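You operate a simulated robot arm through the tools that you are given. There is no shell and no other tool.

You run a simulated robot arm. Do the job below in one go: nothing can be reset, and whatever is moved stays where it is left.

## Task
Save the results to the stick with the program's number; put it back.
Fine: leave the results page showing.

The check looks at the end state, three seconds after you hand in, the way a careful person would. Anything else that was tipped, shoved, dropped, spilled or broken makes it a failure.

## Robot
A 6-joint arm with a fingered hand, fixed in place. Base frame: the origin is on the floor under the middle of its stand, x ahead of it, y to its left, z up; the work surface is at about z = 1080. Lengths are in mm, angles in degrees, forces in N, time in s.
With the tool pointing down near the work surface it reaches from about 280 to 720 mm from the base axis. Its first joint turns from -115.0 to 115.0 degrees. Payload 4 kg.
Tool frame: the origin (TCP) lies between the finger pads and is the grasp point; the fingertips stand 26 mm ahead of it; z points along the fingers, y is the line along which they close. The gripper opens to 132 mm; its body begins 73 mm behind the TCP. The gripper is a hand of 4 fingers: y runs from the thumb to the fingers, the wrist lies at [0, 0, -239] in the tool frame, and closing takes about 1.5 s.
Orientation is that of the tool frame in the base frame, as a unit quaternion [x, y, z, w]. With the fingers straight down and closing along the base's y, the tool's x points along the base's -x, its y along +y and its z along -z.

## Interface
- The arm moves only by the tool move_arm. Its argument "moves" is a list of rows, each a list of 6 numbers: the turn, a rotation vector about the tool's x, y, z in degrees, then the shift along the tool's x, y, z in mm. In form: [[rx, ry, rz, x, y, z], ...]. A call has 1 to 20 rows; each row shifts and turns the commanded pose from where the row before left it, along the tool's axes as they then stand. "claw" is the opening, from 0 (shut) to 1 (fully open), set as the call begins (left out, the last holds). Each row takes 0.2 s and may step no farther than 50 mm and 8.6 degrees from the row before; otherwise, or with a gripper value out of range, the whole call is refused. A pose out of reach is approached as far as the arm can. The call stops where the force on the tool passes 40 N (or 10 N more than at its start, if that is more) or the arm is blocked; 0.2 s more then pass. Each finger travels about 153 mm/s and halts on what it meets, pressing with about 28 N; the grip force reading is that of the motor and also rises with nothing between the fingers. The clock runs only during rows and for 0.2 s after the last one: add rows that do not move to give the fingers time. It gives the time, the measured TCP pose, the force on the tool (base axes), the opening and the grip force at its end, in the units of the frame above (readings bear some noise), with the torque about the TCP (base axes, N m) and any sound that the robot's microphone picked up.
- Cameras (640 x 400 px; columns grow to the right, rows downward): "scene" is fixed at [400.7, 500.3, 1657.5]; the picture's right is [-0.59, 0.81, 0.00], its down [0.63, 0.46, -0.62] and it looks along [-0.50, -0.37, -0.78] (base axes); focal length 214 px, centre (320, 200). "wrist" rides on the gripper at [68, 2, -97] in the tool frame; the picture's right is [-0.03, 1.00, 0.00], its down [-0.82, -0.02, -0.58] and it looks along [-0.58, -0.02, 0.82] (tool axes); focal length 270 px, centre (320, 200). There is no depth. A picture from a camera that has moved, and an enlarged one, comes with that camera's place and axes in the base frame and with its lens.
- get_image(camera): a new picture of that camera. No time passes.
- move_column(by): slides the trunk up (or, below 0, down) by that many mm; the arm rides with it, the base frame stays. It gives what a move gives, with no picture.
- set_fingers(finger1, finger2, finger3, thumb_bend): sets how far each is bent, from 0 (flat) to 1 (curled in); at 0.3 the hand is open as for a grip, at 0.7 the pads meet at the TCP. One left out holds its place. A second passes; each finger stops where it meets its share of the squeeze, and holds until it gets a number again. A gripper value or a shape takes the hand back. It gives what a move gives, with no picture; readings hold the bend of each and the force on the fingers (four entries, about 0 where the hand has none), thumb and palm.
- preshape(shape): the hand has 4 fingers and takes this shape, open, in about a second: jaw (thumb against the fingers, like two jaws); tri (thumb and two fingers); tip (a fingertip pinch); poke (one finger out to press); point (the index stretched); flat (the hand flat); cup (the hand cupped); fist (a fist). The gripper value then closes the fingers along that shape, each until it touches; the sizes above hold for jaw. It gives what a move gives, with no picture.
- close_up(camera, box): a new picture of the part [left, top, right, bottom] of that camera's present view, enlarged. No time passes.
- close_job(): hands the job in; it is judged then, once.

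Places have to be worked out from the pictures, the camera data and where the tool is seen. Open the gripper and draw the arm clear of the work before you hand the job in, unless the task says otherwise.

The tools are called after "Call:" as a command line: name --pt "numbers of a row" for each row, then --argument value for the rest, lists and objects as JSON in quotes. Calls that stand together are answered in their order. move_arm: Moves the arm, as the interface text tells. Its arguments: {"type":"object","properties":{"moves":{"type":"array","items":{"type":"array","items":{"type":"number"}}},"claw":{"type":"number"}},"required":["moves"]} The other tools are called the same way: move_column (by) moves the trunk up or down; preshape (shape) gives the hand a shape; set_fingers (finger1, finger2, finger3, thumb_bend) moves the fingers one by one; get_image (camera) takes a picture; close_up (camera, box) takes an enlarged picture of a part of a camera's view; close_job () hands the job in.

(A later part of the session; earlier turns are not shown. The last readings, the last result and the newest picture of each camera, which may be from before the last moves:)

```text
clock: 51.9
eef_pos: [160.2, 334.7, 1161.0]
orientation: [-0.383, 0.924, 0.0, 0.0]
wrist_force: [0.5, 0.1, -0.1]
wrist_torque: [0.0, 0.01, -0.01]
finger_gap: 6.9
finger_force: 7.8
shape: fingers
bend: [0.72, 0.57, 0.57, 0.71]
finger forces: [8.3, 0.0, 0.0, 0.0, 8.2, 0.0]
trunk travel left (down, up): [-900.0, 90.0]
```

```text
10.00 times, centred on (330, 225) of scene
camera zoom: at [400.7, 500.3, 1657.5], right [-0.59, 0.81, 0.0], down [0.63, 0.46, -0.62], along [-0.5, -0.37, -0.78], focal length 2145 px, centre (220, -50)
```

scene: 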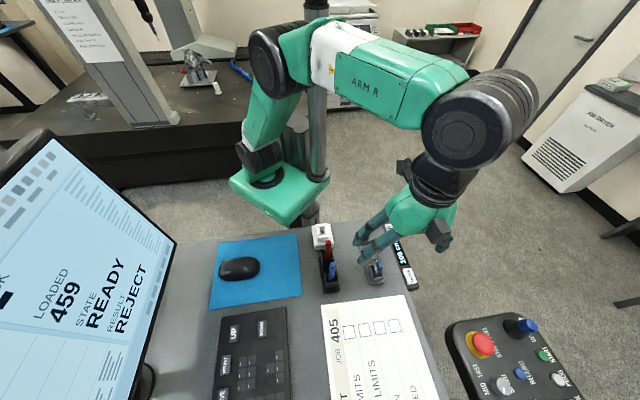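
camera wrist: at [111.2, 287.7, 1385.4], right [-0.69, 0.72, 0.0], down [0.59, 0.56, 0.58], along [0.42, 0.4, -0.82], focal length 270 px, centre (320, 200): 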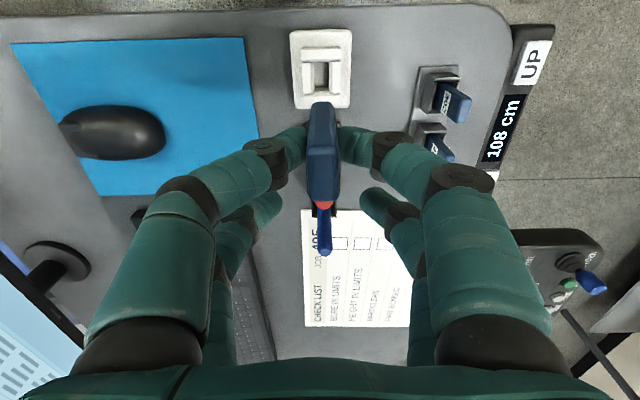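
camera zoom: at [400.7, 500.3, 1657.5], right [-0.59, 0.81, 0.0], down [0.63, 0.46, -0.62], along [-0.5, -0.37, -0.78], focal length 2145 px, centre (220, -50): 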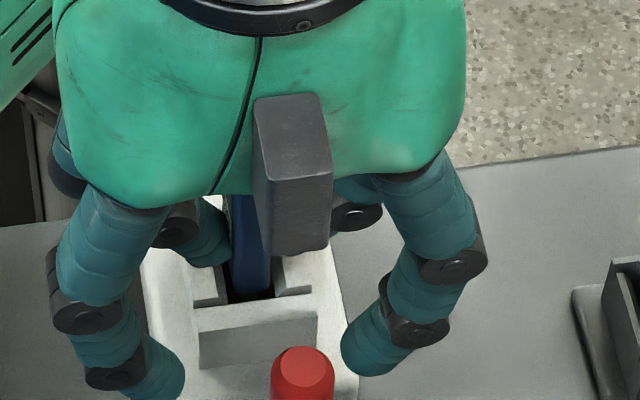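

No resistance at 1161; the stick is entering. I keep lowering 8 mm in small steps.

Call:
move_arm --pt "0 0 0 -0.3 -0.3 2" --pt "0 0 0 0 0 2" --pt "0 0 0 0 0 2" --pt "0 0 0 0 0 2"

Call:
close_up --camera "wrist" --box '[260, 60, 380, 180]'

Call:
close_up --camera "scene" --box '[305, 205, 355, 255]'

```text
clock: 52.9
eef_pos: [162.3, 335.2, 1154.5]
orientation: [-0.382, 0.924, 0.001, 0.001]
wrist_force: [3.9, -1.5, 26.5]
wrist_torque: [-0.39, 0.25, 0.08]
finger_gap: 6.3
finger_force: 17.0
shape: fingers
bend: [0.73, 0.57, 0.57, 0.74]
finger forces: [12.6, 0.0, 0.0, 0.1, 21.9, 0.1]
trunk travel left (down, up): [-900.0, 90.0]
```

```text
3.33 times, centred on (320, 120) of wrist
camera zoom: at [112.8, 287.3, 1251.5], right [-0.69, 0.72, 0.0], down [0.59, 0.56, 0.58], along [0.42, 0.4, -0.81], focal length 901 px, centre (320, 467)
```

zoom: 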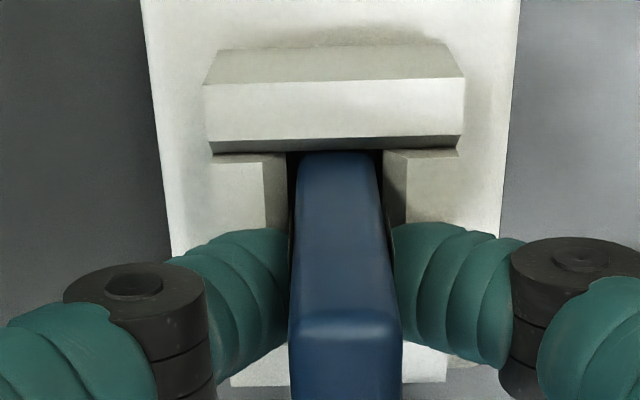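

```text
8.00 times, centred on (330, 230) of scene
camera zoom: at [400.7, 500.3, 1657.5], right [-0.59, 0.81, 0.0], down [0.63, 0.46, -0.62], along [-0.5, -0.37, -0.78], focal length 1716 px, centre (240, -40)
```

zoom: 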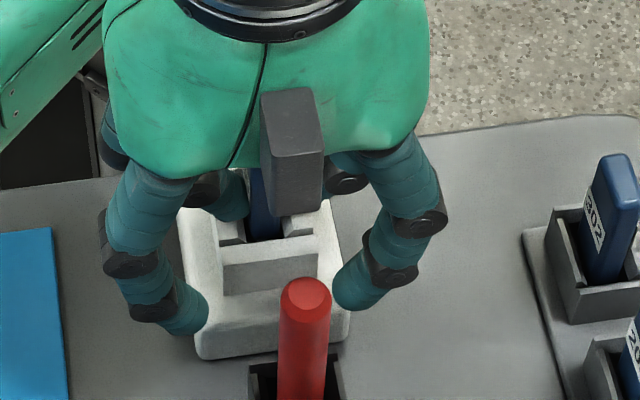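

Upward force 26 N at z = 1154.5: the plug has reached the dock's floor (estimated ~1098). I check the scene for any sign on the screen before releasing.

Call:
get_image --camera "scene"

Call:
get_image --camera "wrist"

```text
taken
```

scene: 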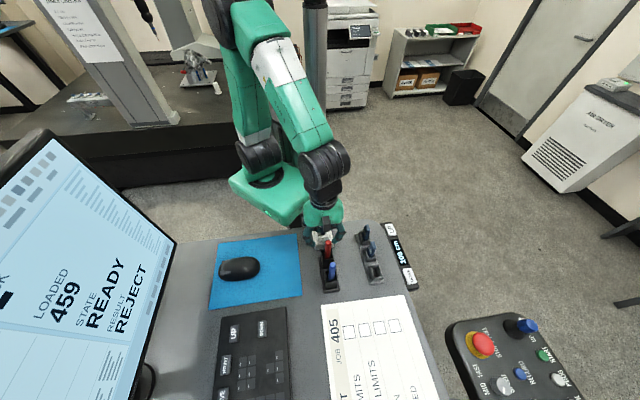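

```text
taken
camera wrist: at [112.8, 287.3, 1251.5], right [-0.69, 0.72, 0.0], down [0.59, 0.56, 0.58], along [0.42, 0.4, -0.81], focal length 270 px, centre (320, 200)
```

wrist: 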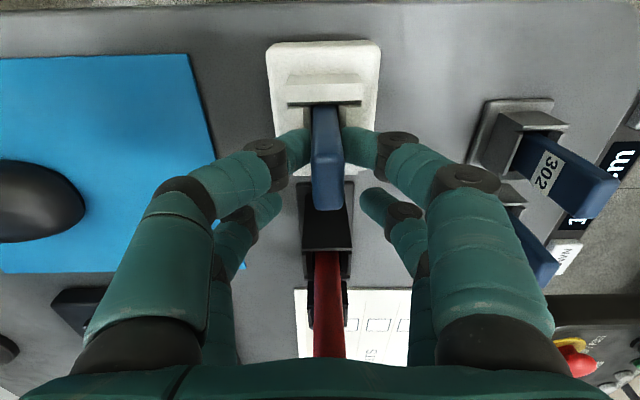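

I release by opening finger1 and thumb a little, leaving the stick in the dock.

Call:
set_fingers --finger1 0.58 --thumb_bend 0.58

Call:
get_image --camera "wrist"

Call:
close_up --camera "scene" --box '[305, 205, 355, 255]'

```text
clock: 53.4
eef_pos: [162.4, 338.1, 1158.5]
orientation: [-0.382, 0.924, 0.005, 0.004]
wrist_force: [-1.7, 2.0, 30.9]
wrist_torque: [-0.45, 0.4, -0.07]
finger_gap: 11.7
finger_force: 15.2
shape: fingers
bend: [0.71, 0.57, 0.57, 0.65]
finger forces: [10.2, 0.0, 0.1, 0.0, 21.2, 0.1]
trunk travel left (down, up): [-900.0, 90.0]
stopped: the force on the tool passed its limit at 41 N (the readings are from after the stop); the commanded pose is now the measured one
```

```text
taken
camera wrist: at [111.7, 288.6, 1253.3], right [-0.69, 0.72, 0.01], down [0.59, 0.56, 0.59], along [0.42, 0.41, -0.81], focal length 270 px, centre (320, 200)
```

wrist: 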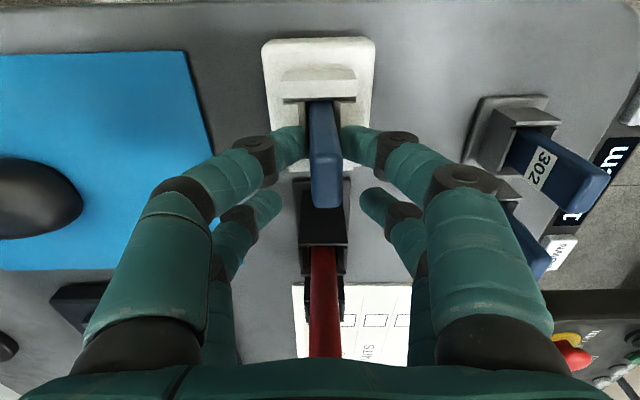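

```text
8.00 times, centred on (330, 230) of scene
camera zoom: at [400.7, 500.3, 1657.5], right [-0.59, 0.81, 0.0], down [0.63, 0.46, -0.62], along [-0.5, -0.37, -0.78], focal length 1716 px, centre (240, -40)
```

zoom: 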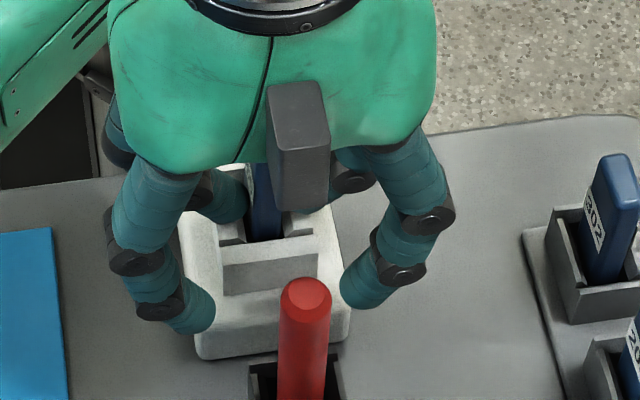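

The fingertips press on the dock's walls as they open (thumb 21 N), pushing the hand up. The gap is now wider than the grip, so I raise a few millimetres to unload them before opening further.

Call:
move_arm --pt "0 0 0 0 0 -2" --pt "0 0 0 0 0 -2" --pt "0 0 0 0 0 0"

Call:
get_image --camera "wrist"

Call:
close_up --camera "scene" --box '[305, 205, 355, 255]'

```text
clock: 54.1
eef_pos: [162.5, 335.4, 1157.7]
orientation: [-0.383, 0.924, 0.001, 0.002]
wrist_force: [2.4, 0.2, 12.2]
wrist_torque: [-0.03, 0.27, -0.04]
finger_gap: 30.9
finger_force: 6.1
shape: fingers
bend: [0.7, 0.57, 0.57, 0.57]
finger forces: [11.8, 0.0, 0.0, 0.0, 0.0, 0.0]
trunk travel left (down, up): [-900.0, 90.0]
```

```text
taken
camera wrist: at [112.7, 288.0, 1254.8], right [-0.69, 0.72, 0.0], down [0.59, 0.56, 0.58], along [0.42, 0.4, -0.81], focal length 270 px, centre (320, 200)
```

wrist: 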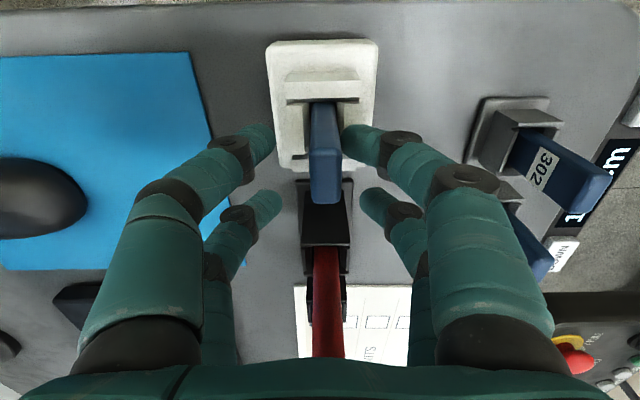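

```text
8.00 times, centred on (330, 230) of scene
camera zoom: at [400.7, 500.3, 1657.5], right [-0.59, 0.81, 0.0], down [0.63, 0.46, -0.62], along [-0.5, -0.37, -0.78], focal length 1716 px, centre (240, -40)
```

zoom: 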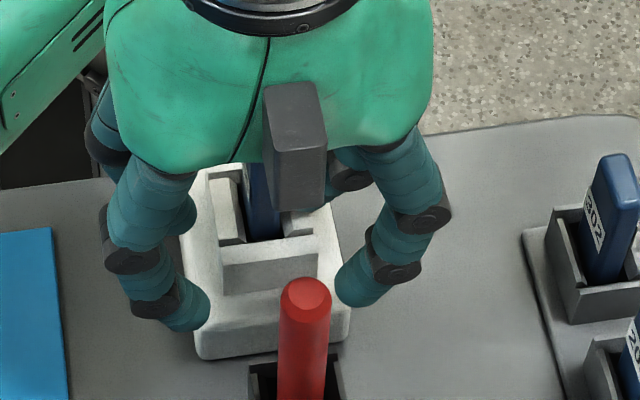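

The thumb is open; finger1 still rests on the rim. I raise 8 mm more so that it can open too.

Call:
move_arm --pt "0 0 0 0 0 -3" --pt "0 0 0 0 0 -3" --pt "0 0 0 0 0 -3" --pt "0 0 0 0 0 0" --pt "0 0 0 0 0 0"

Call:
get_image --camera "wrist"

Call:
close_up --camera "scene" --box '[305, 205, 355, 255]'

```text
clock: 55.4
eef_pos: [161.8, 337.5, 1168.7]
orientation: [-0.383, 0.924, 0.002, 0.001]
wrist_force: [0.1, 0.1, 0.0]
wrist_torque: [0.01, 0.0, -0.01]
finger_gap: 42.0
finger_force: 0.0
shape: fingers
bend: [0.57, 0.57, 0.57, 0.57]
finger forces: [0.0, 0.1, 0.0, 0.1, 0.0, 0.0]
trunk travel left (down, up): [-900.0, 90.0]
```

```text
taken
camera wrist: at [112.5, 289.1, 1264.2], right [-0.69, 0.72, 0.0], down [0.59, 0.56, 0.58], along [0.42, 0.4, -0.81], focal length 270 px, centre (320, 200)
```

wrist: 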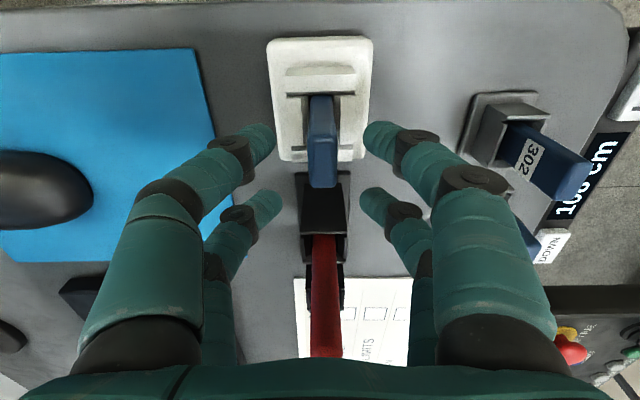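

```text
8.00 times, centred on (330, 230) of scene
camera zoom: at [400.7, 500.3, 1657.5], right [-0.59, 0.81, 0.0], down [0.63, 0.46, -0.62], along [-0.5, -0.37, -0.78], focal length 1716 px, centre (240, -40)
```

zoom: 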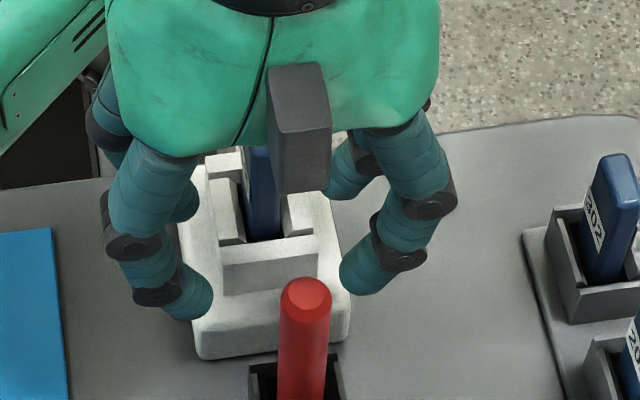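

The stick stands in the dock and the hand is free of it. I lift straight up 120 mm and check that the stick is seated and upright.

Call:
move_arm --pt "0 0 0 0 0 -20" --pt "0 0 0 0 0 -33" --pt "0 0 0 0 0 -33" --pt "0 0 0 0 0 -34"

Call:
close_up --camera "wrist" --box '[270, 10, 370, 130]'

Call:
close_up --camera "scene" --box '[300, 205, 350, 255]'

```text
clock: 56.4
eef_pos: [161.3, 336.3, 1288.9]
orientation: [-0.383, 0.924, 0.001, 0.002]
wrist_force: [0.4, -0.2, 0.5]
wrist_torque: [0.01, -0.01, 0.01]
finger_gap: 42.0
finger_force: 0.1
shape: fingers
bend: [0.57, 0.57, 0.57, 0.57]
finger forces: [0.1, 0.0, 0.0, 0.1, 0.0, 0.0]
trunk travel left (down, up): [-900.0, 90.0]
```

```text
3.33 times, centred on (320, 70) of wrist
camera zoom: at [112.4, 288.1, 1385.1], right [-0.69, 0.72, 0.0], down [0.59, 0.56, 0.58], along [0.42, 0.4, -0.81], focal length 901 px, centre (320, 633)
```

zoom: 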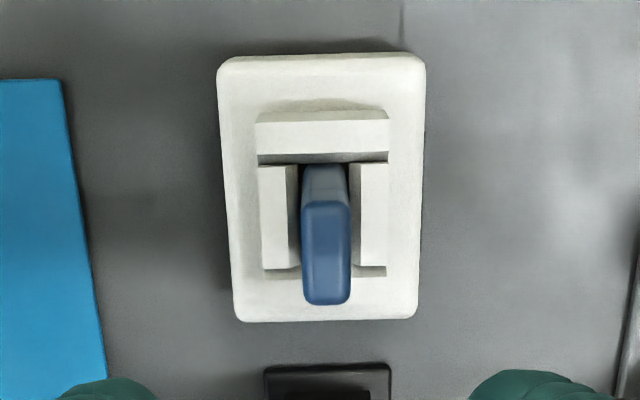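

```text
8.00 times, centred on (325, 230) of scene
camera zoom: at [400.7, 500.3, 1657.5], right [-0.59, 0.81, 0.0], down [0.63, 0.46, -0.62], along [-0.5, -0.37, -0.78], focal length 1716 px, centre (280, -40)
```

zoom: 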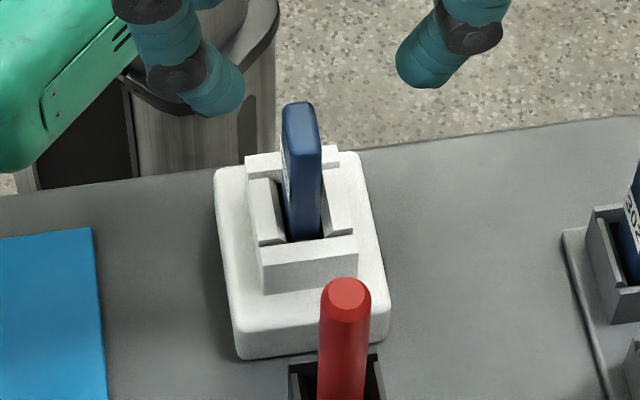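

The stick stands upright and seated in the dock (top near z ≈ 1172). Now for SAVE: I form the one-finger poke here, then yaw 80° so the camera faces the screen side.

Call:
preshape --shape "poke"

Call:
set_fingers --finger1 0.3 --thumb_bend 1.0

Call:
move_arm --pt "0 0 8 0 0 0" --pt "0 0 8 0 0 0" --pt "0 0 8 0 0 0" --pt "0 0 8 0 0 0" --pt "0 0 8 0 0 0" --pt "0 0 8 0 0 0" --pt "0 0 8 0 0 0" --pt "0 0 8 0 0 0" --pt "0 0 8 0 0 0" --pt "0 0 8 0 0 0"

Call:
get_image --camera "wrist"

```text
clock: 57.2
eef_pos: [162.4, 337.8, 1287.6]
orientation: [-0.382, 0.924, 0.002, 0.001]
wrist_force: [-0.2, 0.7, 0.2]
wrist_torque: [0.0, -0.04, 0.01]
finger_gap: 0.1
finger_force: 0.1
shape: poke
bend: [1.0, 1.0, 1.0, 0.34]
finger forces: [0.0, 0.0, 0.0, 0.0, 0.0, 0.0]
trunk travel left (down, up): [-900.0, 90.0]
```

```text
clock: 58.2
eef_pos: [161.7, 337.0, 1288.3]
orientation: [-0.383, 0.924, 0.001, 0.001]
wrist_force: [-0.2, -0.3, 0.2]
wrist_torque: [0.02, 0.01, 0.02]
finger_gap: 45.7
finger_force: 0.0
shape: fingers
bend: [0.3, 1.0, 1.0, 1.0]
finger forces: [0.0, 0.1, 0.0, 0.0, 0.1, 0.1]
trunk travel left (down, up): [-900.0, 90.0]
```

```text
clock: 60.5
eef_pos: [161.5, 337.2, 1287.2]
orientation: [0.303, 0.953, 0.003, 0.0]
wrist_force: [-0.2, 0.2, -0.1]
wrist_torque: [-0.03, 0.01, -0.01]
finger_gap: 45.7
finger_force: 0.1
shape: fingers
bend: [0.3, 1.0, 1.0, 1.0]
finger forces: [0.0, 0.1, 0.0, 0.0, 0.1, 0.1]
trunk travel left (down, up): [-900.0, 90.0]
```

```text
taken
camera wrist: at [106.9, 376.3, 1384.6], right [0.6, 0.8, 0.0], down [0.65, -0.49, 0.58], along [0.46, -0.34, -0.82], focal length 270 px, centre (320, 200)
```

wrist: 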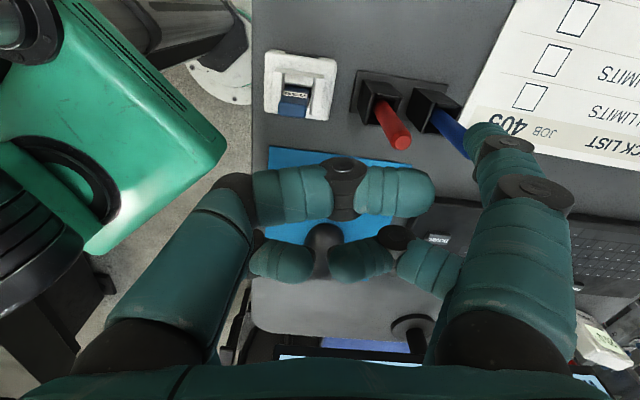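

The docked stick's label 459 is visible. I travel at height to hover over SAVE with finger1's tip.

Call:
move_arm --pt "0 0 0 -39.9 22.3 0" --pt "0 0 0 -39.9 22.3 0" --pt "0 0 0 -39.9 22.3 0" --pt "0 0 0 -39.9 22.3 0" --pt "0 0 0 -39.9 22.3 0" --pt "0 0 0 -39.9 22.3 0" --pt "0 0 0 -39.9 22.3 0" --pt "0 0 0 -39.9 22.3 0"

Call:
get_image --camera "wrist"

```text
clock: 62.2
eef_pos: [527.1, 299.3, 1287.7]
orientation: [0.302, 0.953, 0.001, 0.001]
wrist_force: [-0.7, 0.0, 0.2]
wrist_torque: [-0.02, 0.04, 0.01]
finger_gap: 45.3
finger_force: 0.0
shape: fingers
bend: [0.3, 1.0, 1.0, 1.0]
finger forces: [0.1, 0.0, 0.0, 0.0, 0.1, 0.0]
trunk travel left (down, up): [-900.0, 90.0]
```

```text
taken
camera wrist: at [473.3, 339.2, 1384.5], right [0.59, 0.8, 0.0], down [0.66, -0.49, 0.58], along [0.46, -0.34, -0.82], focal length 270 px, centre (320, 200)
```

wrist: 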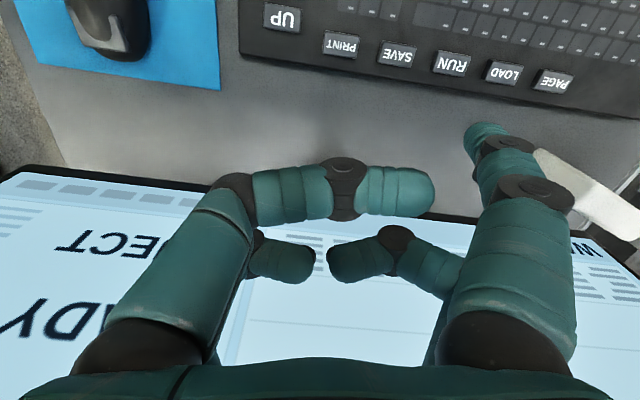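

SAVE computes to about (543.5, 373, 1104); finger1's tip needs a ~7.5 mm correction. I shift and lower to ~28 mm above the key.

Call:
move_arm --pt "0 0 0 6.2 -4.1 30" --pt "0 0 0 0 0 40" --pt "0 0 0 0 0 40" --pt "0 0 0 0 0 20" --pt "0 0 0 0 0 0"

Call:
get_image --camera "wrist"

```text
clock: 63.5
eef_pos: [520.0, 299.1, 1157.2]
orientation: [0.301, 0.954, 0.002, 0.0]
wrist_force: [-0.4, 0.6, 0.2]
wrist_torque: [-0.01, -0.02, 0.0]
finger_gap: 45.4
finger_force: 0.0
shape: fingers
bend: [0.3, 1.0, 1.0, 1.0]
finger forces: [0.0, 0.0, 0.1, 0.0, 0.0, 0.0]
trunk travel left (down, up): [-900.0, 90.0]
```

```text
taken
camera wrist: at [463.8, 340.0, 1253.9], right [0.59, 0.8, 0.0], down [0.66, -0.49, 0.58], along [0.47, -0.34, -0.82], focal length 270 px, centre (320, 200)
```

wrist: 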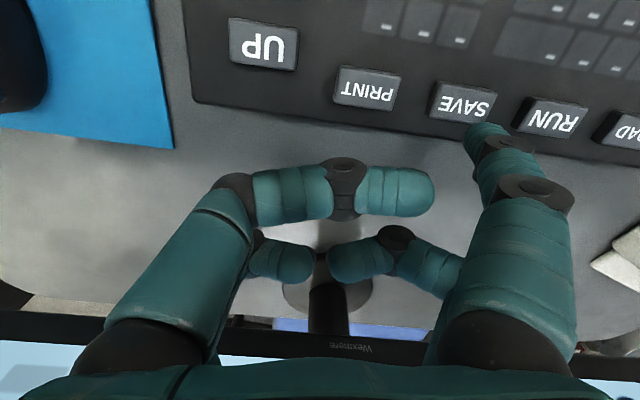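

The tip is over SAVE (predicted contact pixel matches). I lower 20 mm, then creep in 3 mm steps until the click.

Call:
move_arm --pt "0 0 0 0 0 10" --pt "0 0 0 0 0 8" --pt "0 0 0 0 0 3" --pt "0 0 0 0 0 0"

Call:
get_image --camera "wrist"

```text
clock: 64.5
eef_pos: [518.2, 299.9, 1137.7]
orientation: [0.301, 0.954, 0.003, 0.0]
wrist_force: [0.2, -0.5, 0.8]
wrist_torque: [0.01, -0.01, -0.02]
finger_gap: 45.8
finger_force: 0.1
shape: fingers
bend: [0.3, 1.0, 1.0, 1.0]
finger forces: [0.0, 0.1, 0.0, 0.0, 0.1, 0.1]
trunk travel left (down, up): [-900.0, 90.0]
```

```text
taken
camera wrist: at [463.5, 340.1, 1233.5], right [0.59, 0.8, 0.0], down [0.66, -0.49, 0.58], along [0.47, -0.34, -0.82], focal length 270 px, centre (320, 200)
```

wrist: 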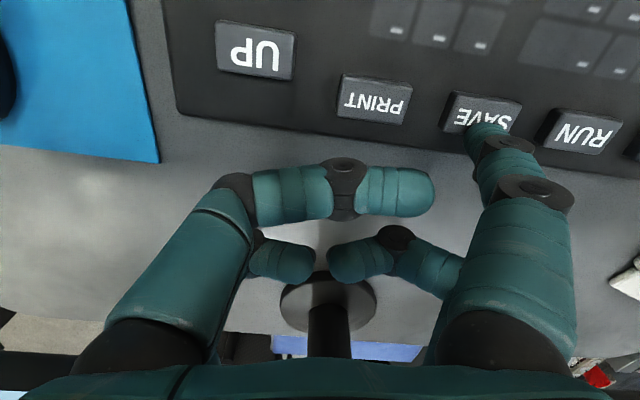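

Tip is directly over SAVE with no contact yet. I creep down 3 mm at a time.

Call:
move_arm --pt "0 0 0 0 0 3" --pt "0 0 0 0 0 2" --pt "0 0 0 0 0 0"

```text
clock: 65.2
eef_pos: [518.5, 300.4, 1131.2]
orientation: [0.301, 0.954, 0.003, -0.001]
wrist_force: [-0.1, 0.0, 1.0]
wrist_torque: [0.07, -0.04, -0.01]
finger_gap: 45.7
finger_force: 1.0
shape: fingers
bend: [0.3, 1.0, 1.0, 1.0]
finger forces: [1.1, 0.1, 0.1, 0.1, 0.0, 0.1]
trunk travel left (down, up): [-900.0, 90.0]
heard: click
```

A click was heard: SAVE is pressed. I lift up and move to view the screen.

Call:
move_arm --pt "0 0 0 0 0 -15" --pt "0 0 0 0 0 -35" --pt "0 0 0 0 0 -40" --pt "0 0 0 0 0 -40" --pt "0 0 0 0 0 -40" --pt "0 0 0 0 0 -40"

Call:
get_image --camera "scene"

Call:
get_image --camera "wrist"

```text
clock: 66.7
eef_pos: [518.9, 299.8, 1340.7]
orientation: [0.3, 0.954, 0.002, -0.001]
wrist_force: [0.0, -0.2, -0.6]
wrist_torque: [-0.02, 0.02, 0.04]
finger_gap: 45.4
finger_force: 0.0
shape: fingers
bend: [0.3, 1.0, 1.0, 1.0]
finger forces: [0.0, 0.0, 0.0, 0.0, 0.0, 0.0]
trunk travel left (down, up): [-900.0, 90.0]
```

```text
taken
```

scene: 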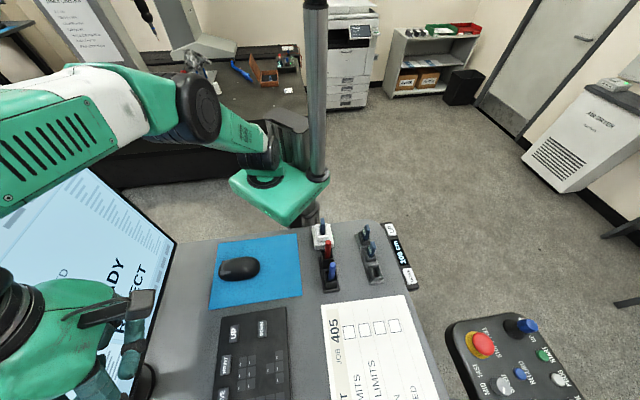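

```text
taken
camera wrist: at [463.9, 339.9, 1437.7], right [0.59, 0.8, 0.0], down [0.66, -0.49, 0.58], along [0.47, -0.34, -0.82], focal length 270 px, centre (320, 200)
```

wrist: 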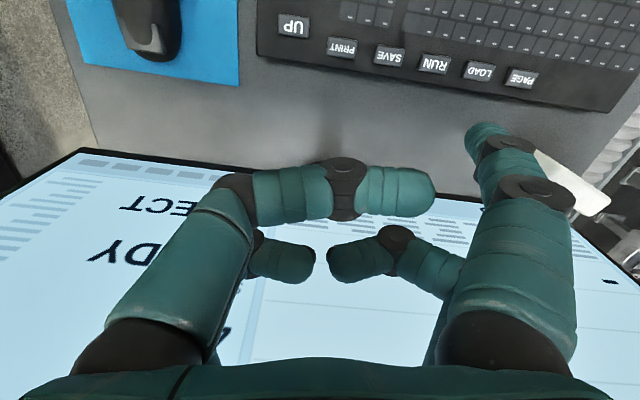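

I retreat along the tool's x to the earlier viewing spot, open the hand to the jaw shape and tilt to read the screen.

Call:
move_arm --pt "0 0 0 39.1 -8.8 -3.2" --pt "0 0 0 39.1 -8.8 -3.2" --pt "0 0 0 39.1 -8.8 -3.2" --pt "0 0 0 39.1 -8.8 -3.2" --pt "0 0 0 39.1 -8.8 -3.2"

Call:
preshape --shape "jaw"

Call:
move_arm --pt "0 -8 0 0 0 0" --pt "0 -8 0 0 0 0" --pt "0 -8 0 0 0 0" --pt "0 -7 3 0 0 0" --pt "0 -7 3 0 0 0" --pt "0 -7 3 0 0 0" --pt "-5.7 0 -4.1 0 0 0" --pt "-5.7 0 -4.1 0 0 0" --pt "-5.7 0 -4.1 0 0 0"

Call:
get_image --camera "wrist"

Call:
get_image --camera "scene"

```text
clock: 67.8
eef_pos: [331.6, 375.4, 1357.3]
orientation: [0.301, 0.954, 0.001, 0.001]
wrist_force: [0.0, 0.6, 0.9]
wrist_torque: [-0.01, -0.03, 0.0]
finger_gap: 45.9
finger_force: 0.0
shape: fingers
bend: [0.3, 1.0, 1.0, 1.0]
finger forces: [0.1, 0.0, 0.0, 0.1, 0.0, 0.0]
trunk travel left (down, up): [-900.0, 90.0]
```

```text
clock: 68.8
eef_pos: [332.0, 374.7, 1356.4]
orientation: [0.3, 0.954, 0.003, 0.0]
wrist_force: [-0.4, 0.6, 0.0]
wrist_torque: [-0.05, -0.01, -0.01]
finger_gap: 131.9
finger_force: 0.2
shape: jaw
bend: [0.3, 0.3, 0.3, 0.3]
finger forces: [0.0, 0.0, 0.1, 0.0, 0.1, 0.0]
trunk travel left (down, up): [-900.0, 90.0]
```

```text
clock: 70.8
eef_pos: [333.5, 373.2, 1357.8]
orientation: [0.198, 0.893, -0.008, 0.405]
wrist_force: [-0.3, 0.0, 0.3]
wrist_torque: [0.01, 0.02, 0.01]
finger_gap: 131.8
finger_force: 0.0
shape: jaw
bend: [0.3, 0.3, 0.3, 0.3]
finger forces: [0.1, 0.1, 0.0, 0.0, 0.0, 0.1]
trunk travel left (down, up): [-900.0, 90.0]
```

```text
taken
camera wrist: at [223.1, 416.2, 1374.2], right [0.37, 0.91, 0.17], down [0.06, -0.2, 0.98], along [0.93, -0.36, -0.13], focal length 270 px, centre (320, 200)
```

wrist: 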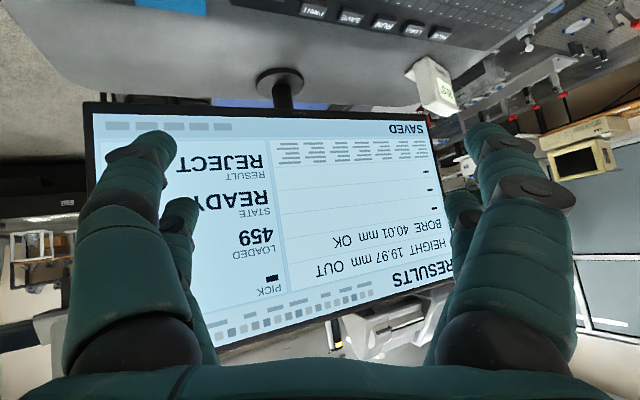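

```text
taken
```

scene: 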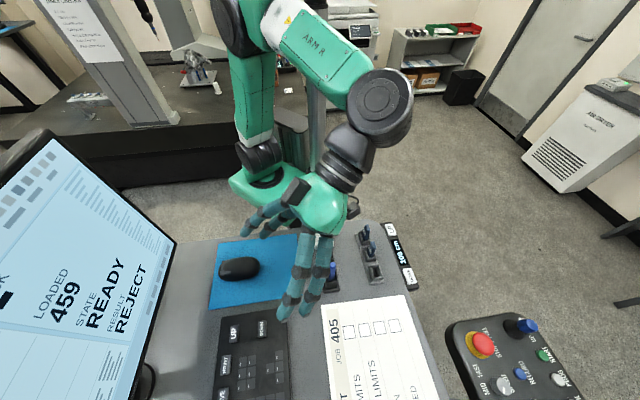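

The footer now reads SAVED. I untilt, yaw back to the pinch orientation, and return above the docked stick.

Call:
move_arm --pt "5.7 0 4.1 0 0 0" --pt "5.7 0 4.1 0 0 0" --pt "5.7 0 4.1 0 0 0" --pt "0 7 -3 0 0 0" --pt "0 7 -3 0 0 0" --pt "0 7 -3 0 0 0" --pt "0 8 0 0 0 0" --pt "0 8 0 0 0 0" --pt "0 8 0 0 0 0" --pt "0 0 -8 0 0 0" --pt "0 0 -8 0 0 0" --pt "0 0 -8 0 0 0" --pt "0 0 -8 0 0 0" --pt "0 0 -8 0 0 0" --pt "0 0 -8 0 0 0" --pt "0 0 -8 0 0 0" --pt "0 0 -8 0 0 0" --pt "0 0 -8 0 0 0" --pt "0 0 -8 0 0 0"

Call:
set_fingers --finger1 0.57 --finger2 0.57 --finger3 0.57 --thumb_bend 0.57

Call:
move_arm --pt "0 0 0 37 23.4 16.7" --pt "0 0 0 37 23.4 16.7" --pt "0 0 0 37 23.4 16.7" --pt "0 0 0 37 23.4 16.7" --pt "0 0 0 0 0 0"

Call:
get_image --camera "wrist"

Call:
close_up --camera "wrist" --box '[270, 10, 370, 130]'

Call:
close_up --camera "scene" --box '[300, 205, 350, 255]'

```text
clock: 74.8
eef_pos: [332.4, 375.9, 1357.2]
orientation: [-0.384, 0.923, 0.001, 0.001]
wrist_force: [1.0, 0.7, 0.1]
wrist_torque: [0.02, -0.02, 0.02]
finger_gap: 132.1
finger_force: 0.2
shape: jaw
bend: [0.3, 0.3, 0.3, 0.3]
finger forces: [0.0, 0.1, 0.0, 0.0, 0.0, 0.0]
trunk travel left (down, up): [-900.0, 90.0]
```

```text
clock: 75.8
eef_pos: [332.8, 375.4, 1358.6]
orientation: [-0.383, 0.924, 0.001, 0.002]
wrist_force: [-0.9, 0.5, -0.2]
wrist_torque: [0.02, 0.01, -0.02]
finger_gap: 46.5
finger_force: 0.1
shape: fingers
bend: [0.56, 0.56, 0.56, 0.56]
finger forces: [0.0, 0.0, 0.1, 0.0, 0.0, 0.0]
trunk travel left (down, up): [-900.0, 90.0]
```

```text
clock: 77.0
eef_pos: [162.2, 338.2, 1290.2]
orientation: [-0.382, 0.924, 0.001, 0.001]
wrist_force: [0.1, -0.8, -0.8]
wrist_torque: [0.0, -0.01, 0.03]
finger_gap: 46.2
finger_force: 0.0
shape: fingers
bend: [0.56, 0.56, 0.56, 0.56]
finger forces: [0.0, 0.1, 0.0, 0.1, 0.0, 0.0]
trunk travel left (down, up): [-900.0, 90.0]
```

```text
taken
camera wrist: at [112.7, 289.9, 1387.4], right [-0.69, 0.72, 0.0], down [0.59, 0.56, 0.58], along [0.42, 0.4, -0.81], focal length 270 px, centre (320, 200)
```

wrist: 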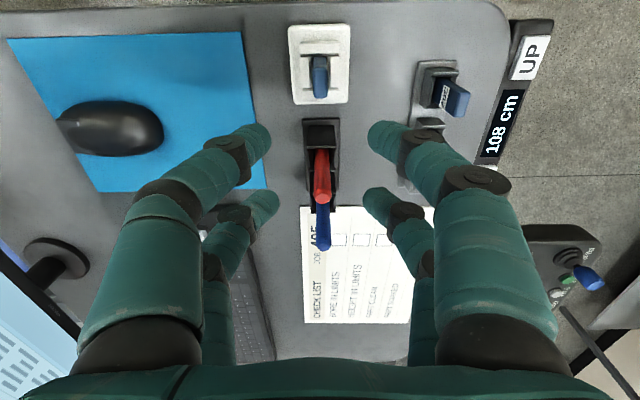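

```text
3.33 times, centred on (320, 70) of wrist
camera zoom: at [112.7, 289.9, 1387.4], right [-0.69, 0.72, 0.0], down [0.59, 0.56, 0.58], along [0.42, 0.4, -0.81], focal length 901 px, centre (320, 633)
```

zoom: 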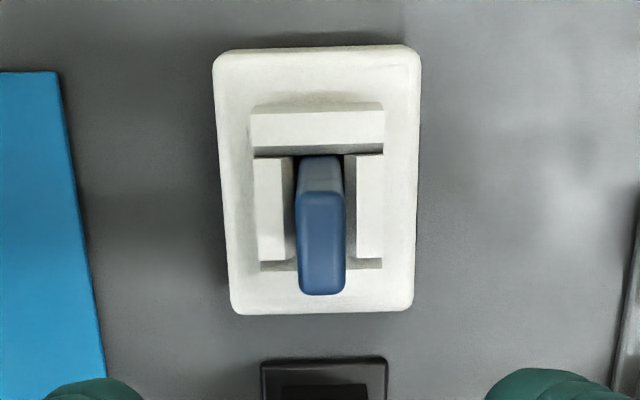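

```text
8.00 times, centred on (325, 230) of scene
camera zoom: at [400.7, 500.3, 1657.5], right [-0.59, 0.81, 0.0], down [0.63, 0.46, -0.62], along [-0.5, -0.37, -0.78], focal length 1716 px, centre (280, -40)
```

zoom: 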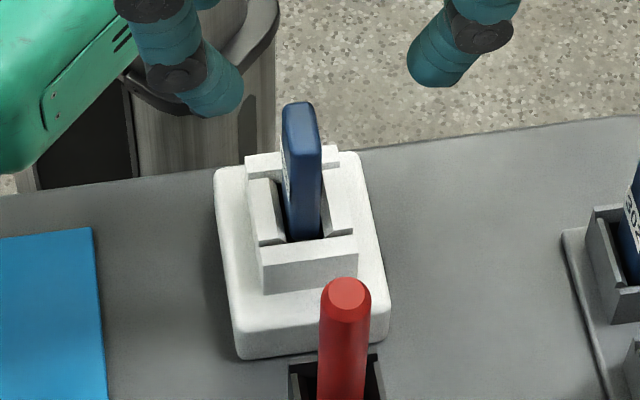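

The stick is unchanged in the dock, at tool (22.7, 0.8). I descend to TCP z ≈ 1170, keeping fingertips clear of the dock's rim this time.

Call:
move_arm --pt "0 0 0 0.5 0.8 40" --pt "0 0 0 0 0 40" --pt "0 0 0 0 0 25" --pt "0 0 0 0 0 14" --pt "0 0 0 0 0 0"

Call:
get_image --camera "wrist"

Call:
close_up --camera "scene" --box '[300, 195, 360, 255]'

```text
clock: 78.2
eef_pos: [161.7, 338.3, 1172.7]
orientation: [-0.383, 0.924, 0.002, 0.002]
wrist_force: [0.9, 0.0, 0.4]
wrist_torque: [-0.01, 0.03, -0.02]
finger_gap: 46.2
finger_force: 0.1
shape: fingers
bend: [0.56, 0.56, 0.56, 0.56]
finger forces: [0.0, 0.0, 0.0, 0.0, 0.0, 0.1]
trunk travel left (down, up): [-900.0, 90.0]
```

```text
taken
camera wrist: at [111.5, 290.1, 1268.1], right [-0.69, 0.72, 0.0], down [0.59, 0.56, 0.58], along [0.42, 0.4, -0.81], focal length 270 px, centre (320, 200)
```

wrist: 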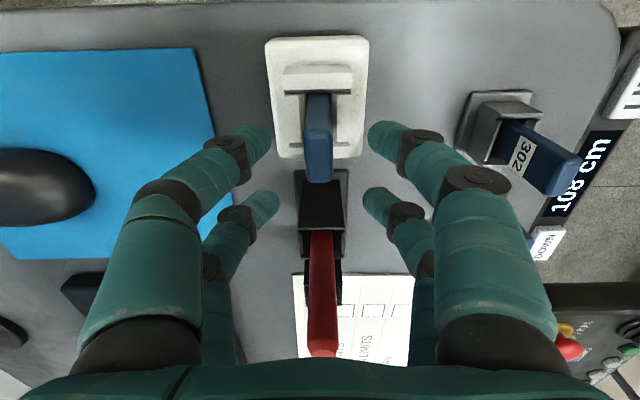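

```text
6.67 times, centred on (330, 225) of scene
camera zoom: at [400.7, 500.3, 1657.5], right [-0.59, 0.81, 0.0], down [0.63, 0.46, -0.62], along [-0.5, -0.37, -0.78], focal length 1430 px, centre (253, 33)
```

zoom: 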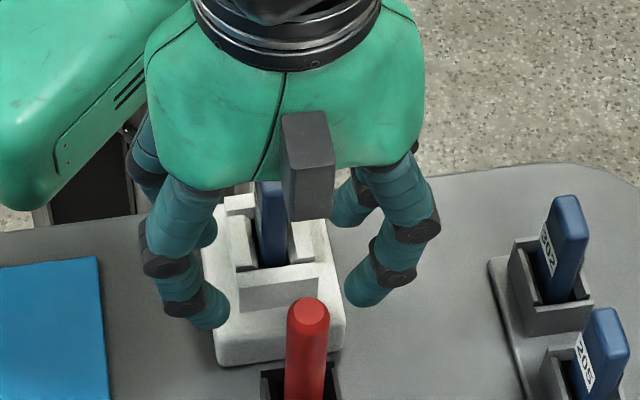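

The stick is centred between the pads. I close finger1 and thumb on it.

Call:
set_fingers --finger1 0.75 --thumb_bend 0.75

Call:
get_image --camera "wrist"

```text
clock: 79.2
eef_pos: [161.5, 338.8, 1172.2]
orientation: [-0.383, 0.924, 0.002, 0.002]
wrist_force: [0.0, -0.2, 0.5]
wrist_torque: [-0.06, -0.02, 0.0]
finger_gap: 6.7
finger_force: 8.1
shape: fingers
bend: [0.71, 0.56, 0.56, 0.71]
finger forces: [7.9, 0.0, 0.0, 0.0, 8.2, 0.1]
trunk travel left (down, up): [-900.0, 90.0]
```

```text
taken
camera wrist: at [111.5, 290.1, 1268.4], right [-0.69, 0.72, 0.0], down [0.59, 0.56, 0.58], along [0.42, 0.4, -0.81], focal length 270 px, centre (320, 200)
```

wrist: 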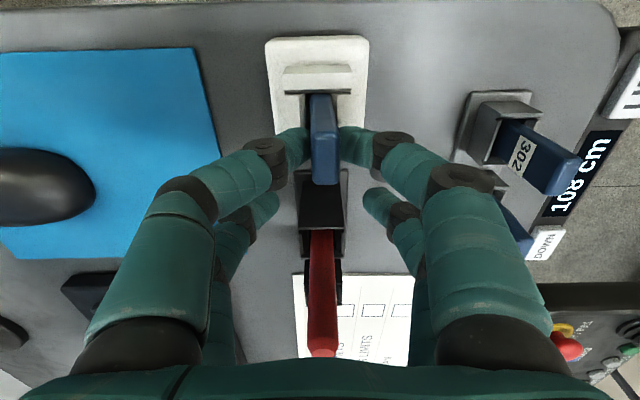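

Good symmetric grip (8 N each). I lift straight out slowly, then up to 1290.

Call:
move_arm --pt "0 0 0 0 0 -10" --pt "0 0 0 0 0 -15" --pt "0 0 0 0 0 -25" --pt "0 0 0 0 0 -34" --pt "0 0 0 0 0 -34" --pt "0 0 0 0 0 0"

Call:
get_image --camera "wrist"

Call:
close_up --camera "scene" --box '[300, 155, 360, 215]'

```text
clock: 80.5
eef_pos: [161.5, 337.2, 1290.2]
orientation: [-0.383, 0.924, 0.001, 0.001]
wrist_force: [0.3, 0.1, -0.8]
wrist_torque: [-0.01, 0.0, 0.05]
finger_gap: 7.0
finger_force: 7.9
shape: fingers
bend: [0.72, 0.56, 0.56, 0.71]
finger forces: [8.0, 0.0, 0.0, 0.0, 8.0, 0.0]
trunk travel left (down, up): [-900.0, 90.0]
```

```text
taken
camera wrist: at [112.3, 289.6, 1387.0], right [-0.69, 0.72, 0.0], down [0.59, 0.56, 0.58], along [0.42, 0.4, -0.81], focal length 270 px, centre (320, 200)
```

wrist: 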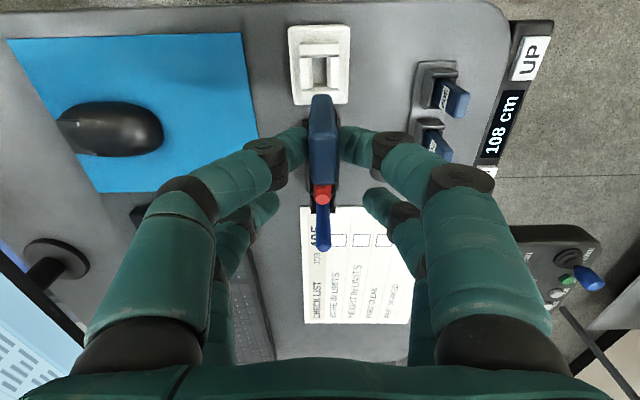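

```text
6.67 times, centred on (330, 185) of scene
camera zoom: at [400.7, 500.3, 1657.5], right [-0.59, 0.81, 0.0], down [0.63, 0.46, -0.62], along [-0.5, -0.37, -0.78], focal length 1430 px, centre (253, 300)
```

zoom: 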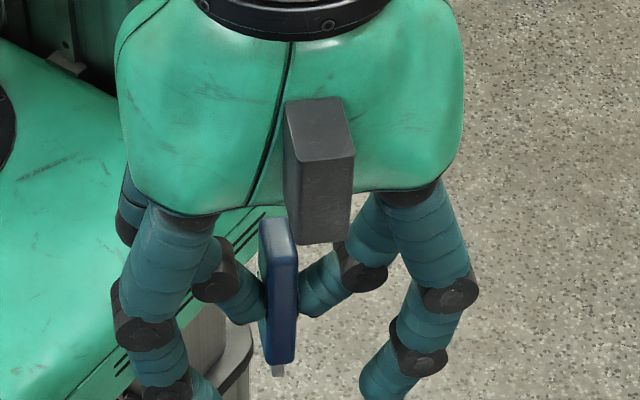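

The stick hangs upright, plug about 64 mm below the TCP. I travel to above its rack slot.

Call:
move_arm --pt "0 0 0 -32.3 30.8 0" --pt "0 0 0 -32.3 30.8 0" --pt "0 0 0 -32.3 30.8 0" --pt "0 0 0 -32.3 30.8 0" --pt "0 0 0 0 0 0"

Call:
get_image --camera "wrist"

Call:
close_up --camera "wrist" --box '[260, 10, 380, 220]'

Call:
close_up --camera "wrist" --box '[280, 20, 360, 120]'

Call:
close_up --camera "scene" --box '[340, 215, 400, 290]'

```text
clock: 81.8
eef_pos: [165.4, 514.2, 1292.9]
orientation: [-0.383, 0.924, 0.002, 0.002]
wrist_force: [0.4, -0.2, -0.4]
wrist_torque: [0.04, -0.03, 0.03]
finger_gap: 6.7
finger_force: 8.1
shape: fingers
bend: [0.72, 0.56, 0.56, 0.71]
finger forces: [8.0, 0.1, 0.0, 0.0, 8.1, 0.1]
trunk travel left (down, up): [-900.0, 90.0]
```

```text
taken
camera wrist: at [115.3, 467.2, 1388.1], right [-0.69, 0.72, 0.0], down [0.59, 0.56, 0.58], along [0.42, 0.4, -0.81], focal length 270 px, centre (320, 200)
```

wrist: 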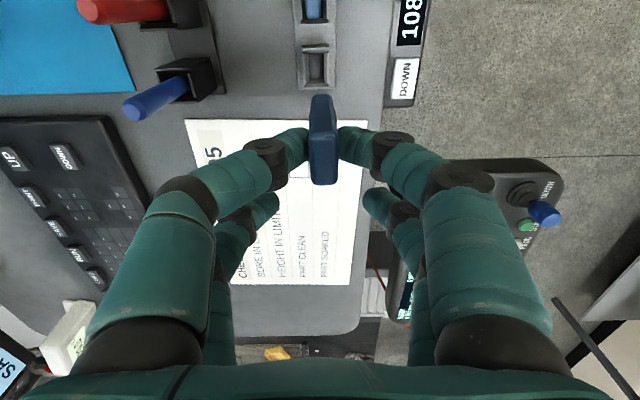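

```text
1.90 times, centred on (320, 115) of wrist
camera zoom: at [115.3, 467.2, 1388.1], right [-0.69, 0.72, 0.0], down [0.59, 0.56, 0.58], along [0.42, 0.4, -0.81], focal length 515 px, centre (320, 362)
```

zoom: 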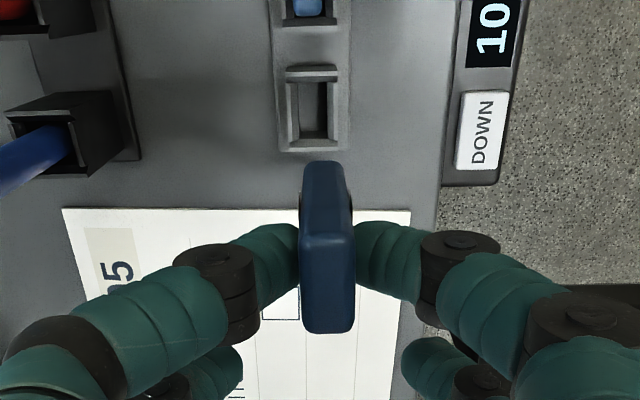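

```text
4.00 times, centred on (320, 70) of wrist
camera zoom: at [115.3, 467.2, 1388.1], right [-0.69, 0.72, 0.0], down [0.59, 0.56, 0.58], along [0.42, 0.4, -0.81], focal length 1081 px, centre (320, 720)
```

zoom: 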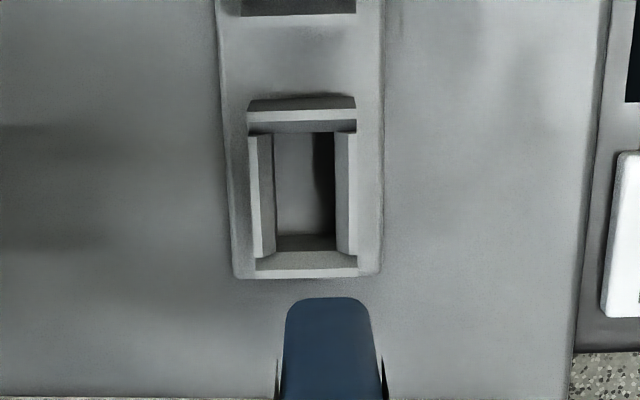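

```text
5.33 times, centred on (370, 252) of scene
camera zoom: at [400.7, 500.3, 1657.5], right [-0.59, 0.81, 0.0], down [0.63, 0.46, -0.62], along [-0.5, -0.37, -0.78], focal length 1144 px, centre (53, -80)
```

zoom: 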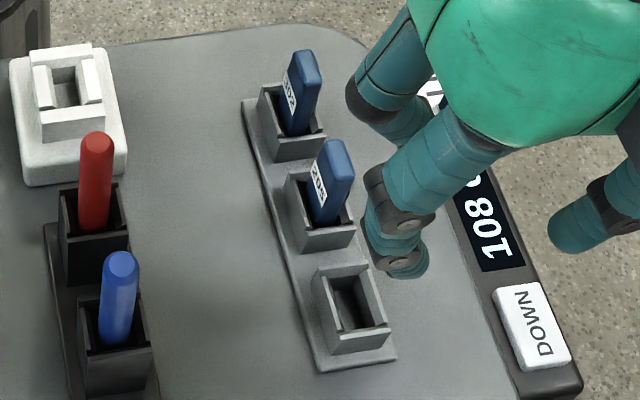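

In the wrist view the slot lies about 4.8 mm toward tool -y from the stick. I shift by that and descend to leave the plug ~12 mm above the rack's rim.

Call:
move_arm --pt "0 0 0 0 -4.7 20" --pt "0 0 0 0 0 35" --pt "0 0 0 0 0 30" --pt "0 0 0 0 0 20" --pt "0 0 0 0 0 0"

Call:
close_up --camera "wrist" --box '[280, 40, 360, 140]'

Call:
close_up --camera "scene" --box '[340, 215, 400, 290]'

Call:
get_image --camera "wrist"

```text
clock: 83.0
eef_pos: [169.4, 514.4, 1186.3]
orientation: [-0.382, 0.924, 0.002, 0.002]
wrist_force: [-0.7, 0.1, -0.6]
wrist_torque: [-0.03, -0.03, 0.01]
finger_gap: 7.0
finger_force: 8.6
shape: fingers
bend: [0.72, 0.56, 0.56, 0.71]
finger forces: [8.0, 0.0, 0.0, 0.1, 8.0, 0.0]
trunk travel left (down, up): [-900.0, 90.0]
```

```text
4.00 times, centred on (320, 90) of wrist
camera zoom: at [120.0, 465.7, 1282.0], right [-0.69, 0.72, 0.0], down [0.59, 0.56, 0.58], along [0.42, 0.4, -0.81], focal length 1081 px, centre (320, 640)
```

zoom: 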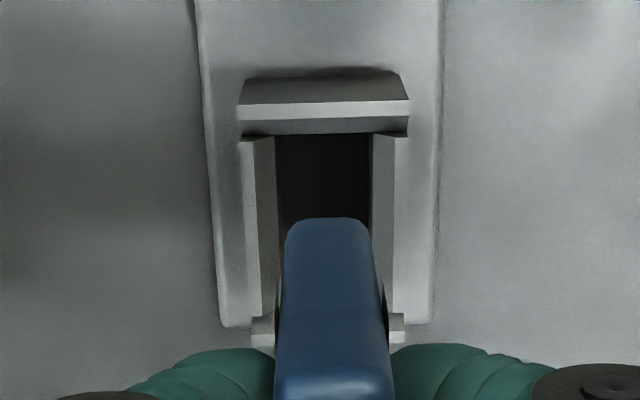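

```text
5.33 times, centred on (370, 252) of scene
camera zoom: at [400.7, 500.3, 1657.5], right [-0.59, 0.81, 0.0], down [0.63, 0.46, -0.62], along [-0.5, -0.37, -0.78], focal length 1144 px, centre (53, -80)
```

zoom: 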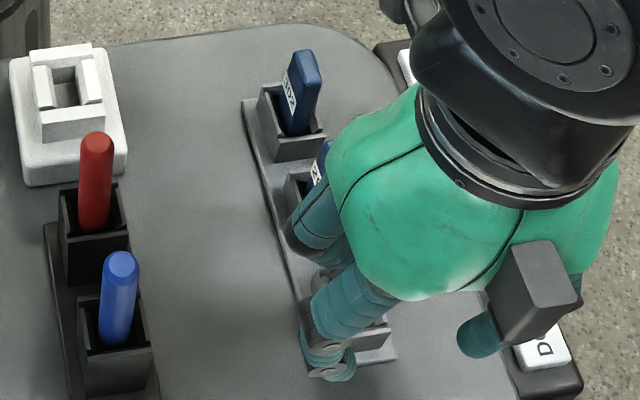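

```text
taken
camera wrist: at [120.0, 465.7, 1282.0], right [-0.69, 0.72, 0.0], down [0.59, 0.56, 0.58], along [0.42, 0.4, -0.81], focal length 270 px, centre (320, 200)
```

wrist: 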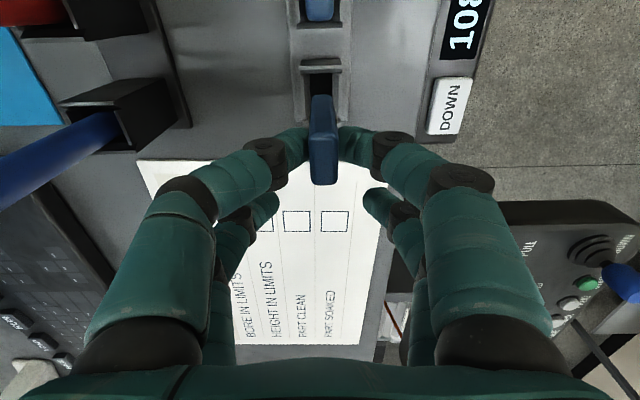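

Laterally the stick and slot now agree within ~0.3 mm, but along the slot the stick looks 1.5–2 mm short of centre. I shift +1.5 mm in tool x and lower 9 mm to compare at rim level.

Call:
move_arm --pt "0 0 0 1.5 -0.3 3" --pt "0 0 0 0 0 3" --pt "0 0 0 0 0 3" --pt "0 0 0 0 0 0"

Call:
close_up --camera "wrist" --box '[280, 50, 360, 150]'

Call:
close_up --camera "scene" --box '[350, 245, 410, 305]'

```text
clock: 84.0
eef_pos: [169.0, 512.3, 1177.2]
orientation: [-0.382, 0.924, 0.001, 0.001]
wrist_force: [-0.1, 0.0, -0.4]
wrist_torque: [-0.02, -0.02, 0.0]
finger_gap: 6.9
finger_force: 8.2
shape: fingers
bend: [0.72, 0.56, 0.56, 0.71]
finger forces: [7.9, 0.0, 0.0, 0.1, 8.0, 0.0]
trunk travel left (down, up): [-900.0, 90.0]
```

```text
4.00 times, centred on (320, 100) of wrist
camera zoom: at [118.5, 464.2, 1273.2], right [-0.69, 0.72, 0.0], down [0.59, 0.56, 0.58], along [0.42, 0.4, -0.81], focal length 1081 px, centre (320, 600)
```

zoom: 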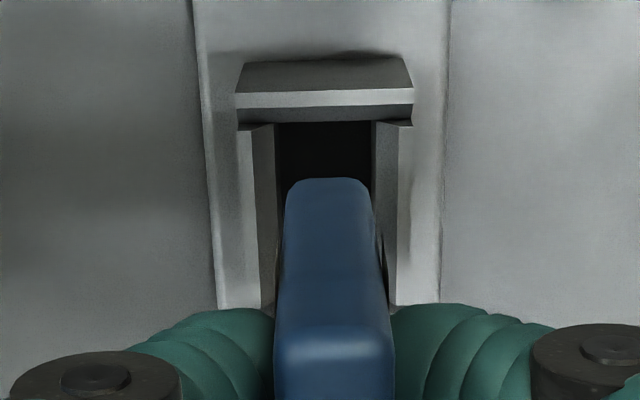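

```text
6.67 times, centred on (380, 275) of scene
camera zoom: at [400.7, 500.3, 1657.5], right [-0.59, 0.81, 0.0], down [0.63, 0.46, -0.62], along [-0.5, -0.37, -0.78], focal length 1430 px, centre (-80, -300)
```

zoom: 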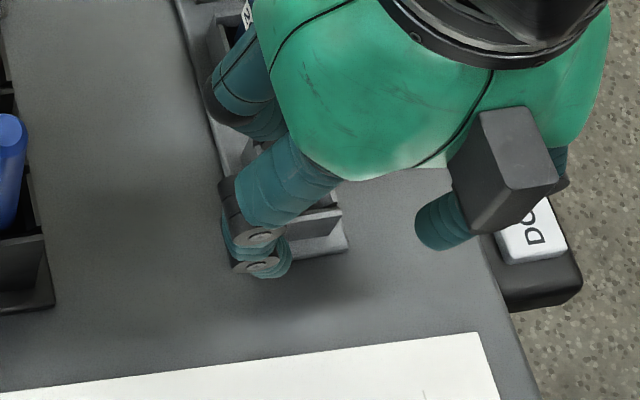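

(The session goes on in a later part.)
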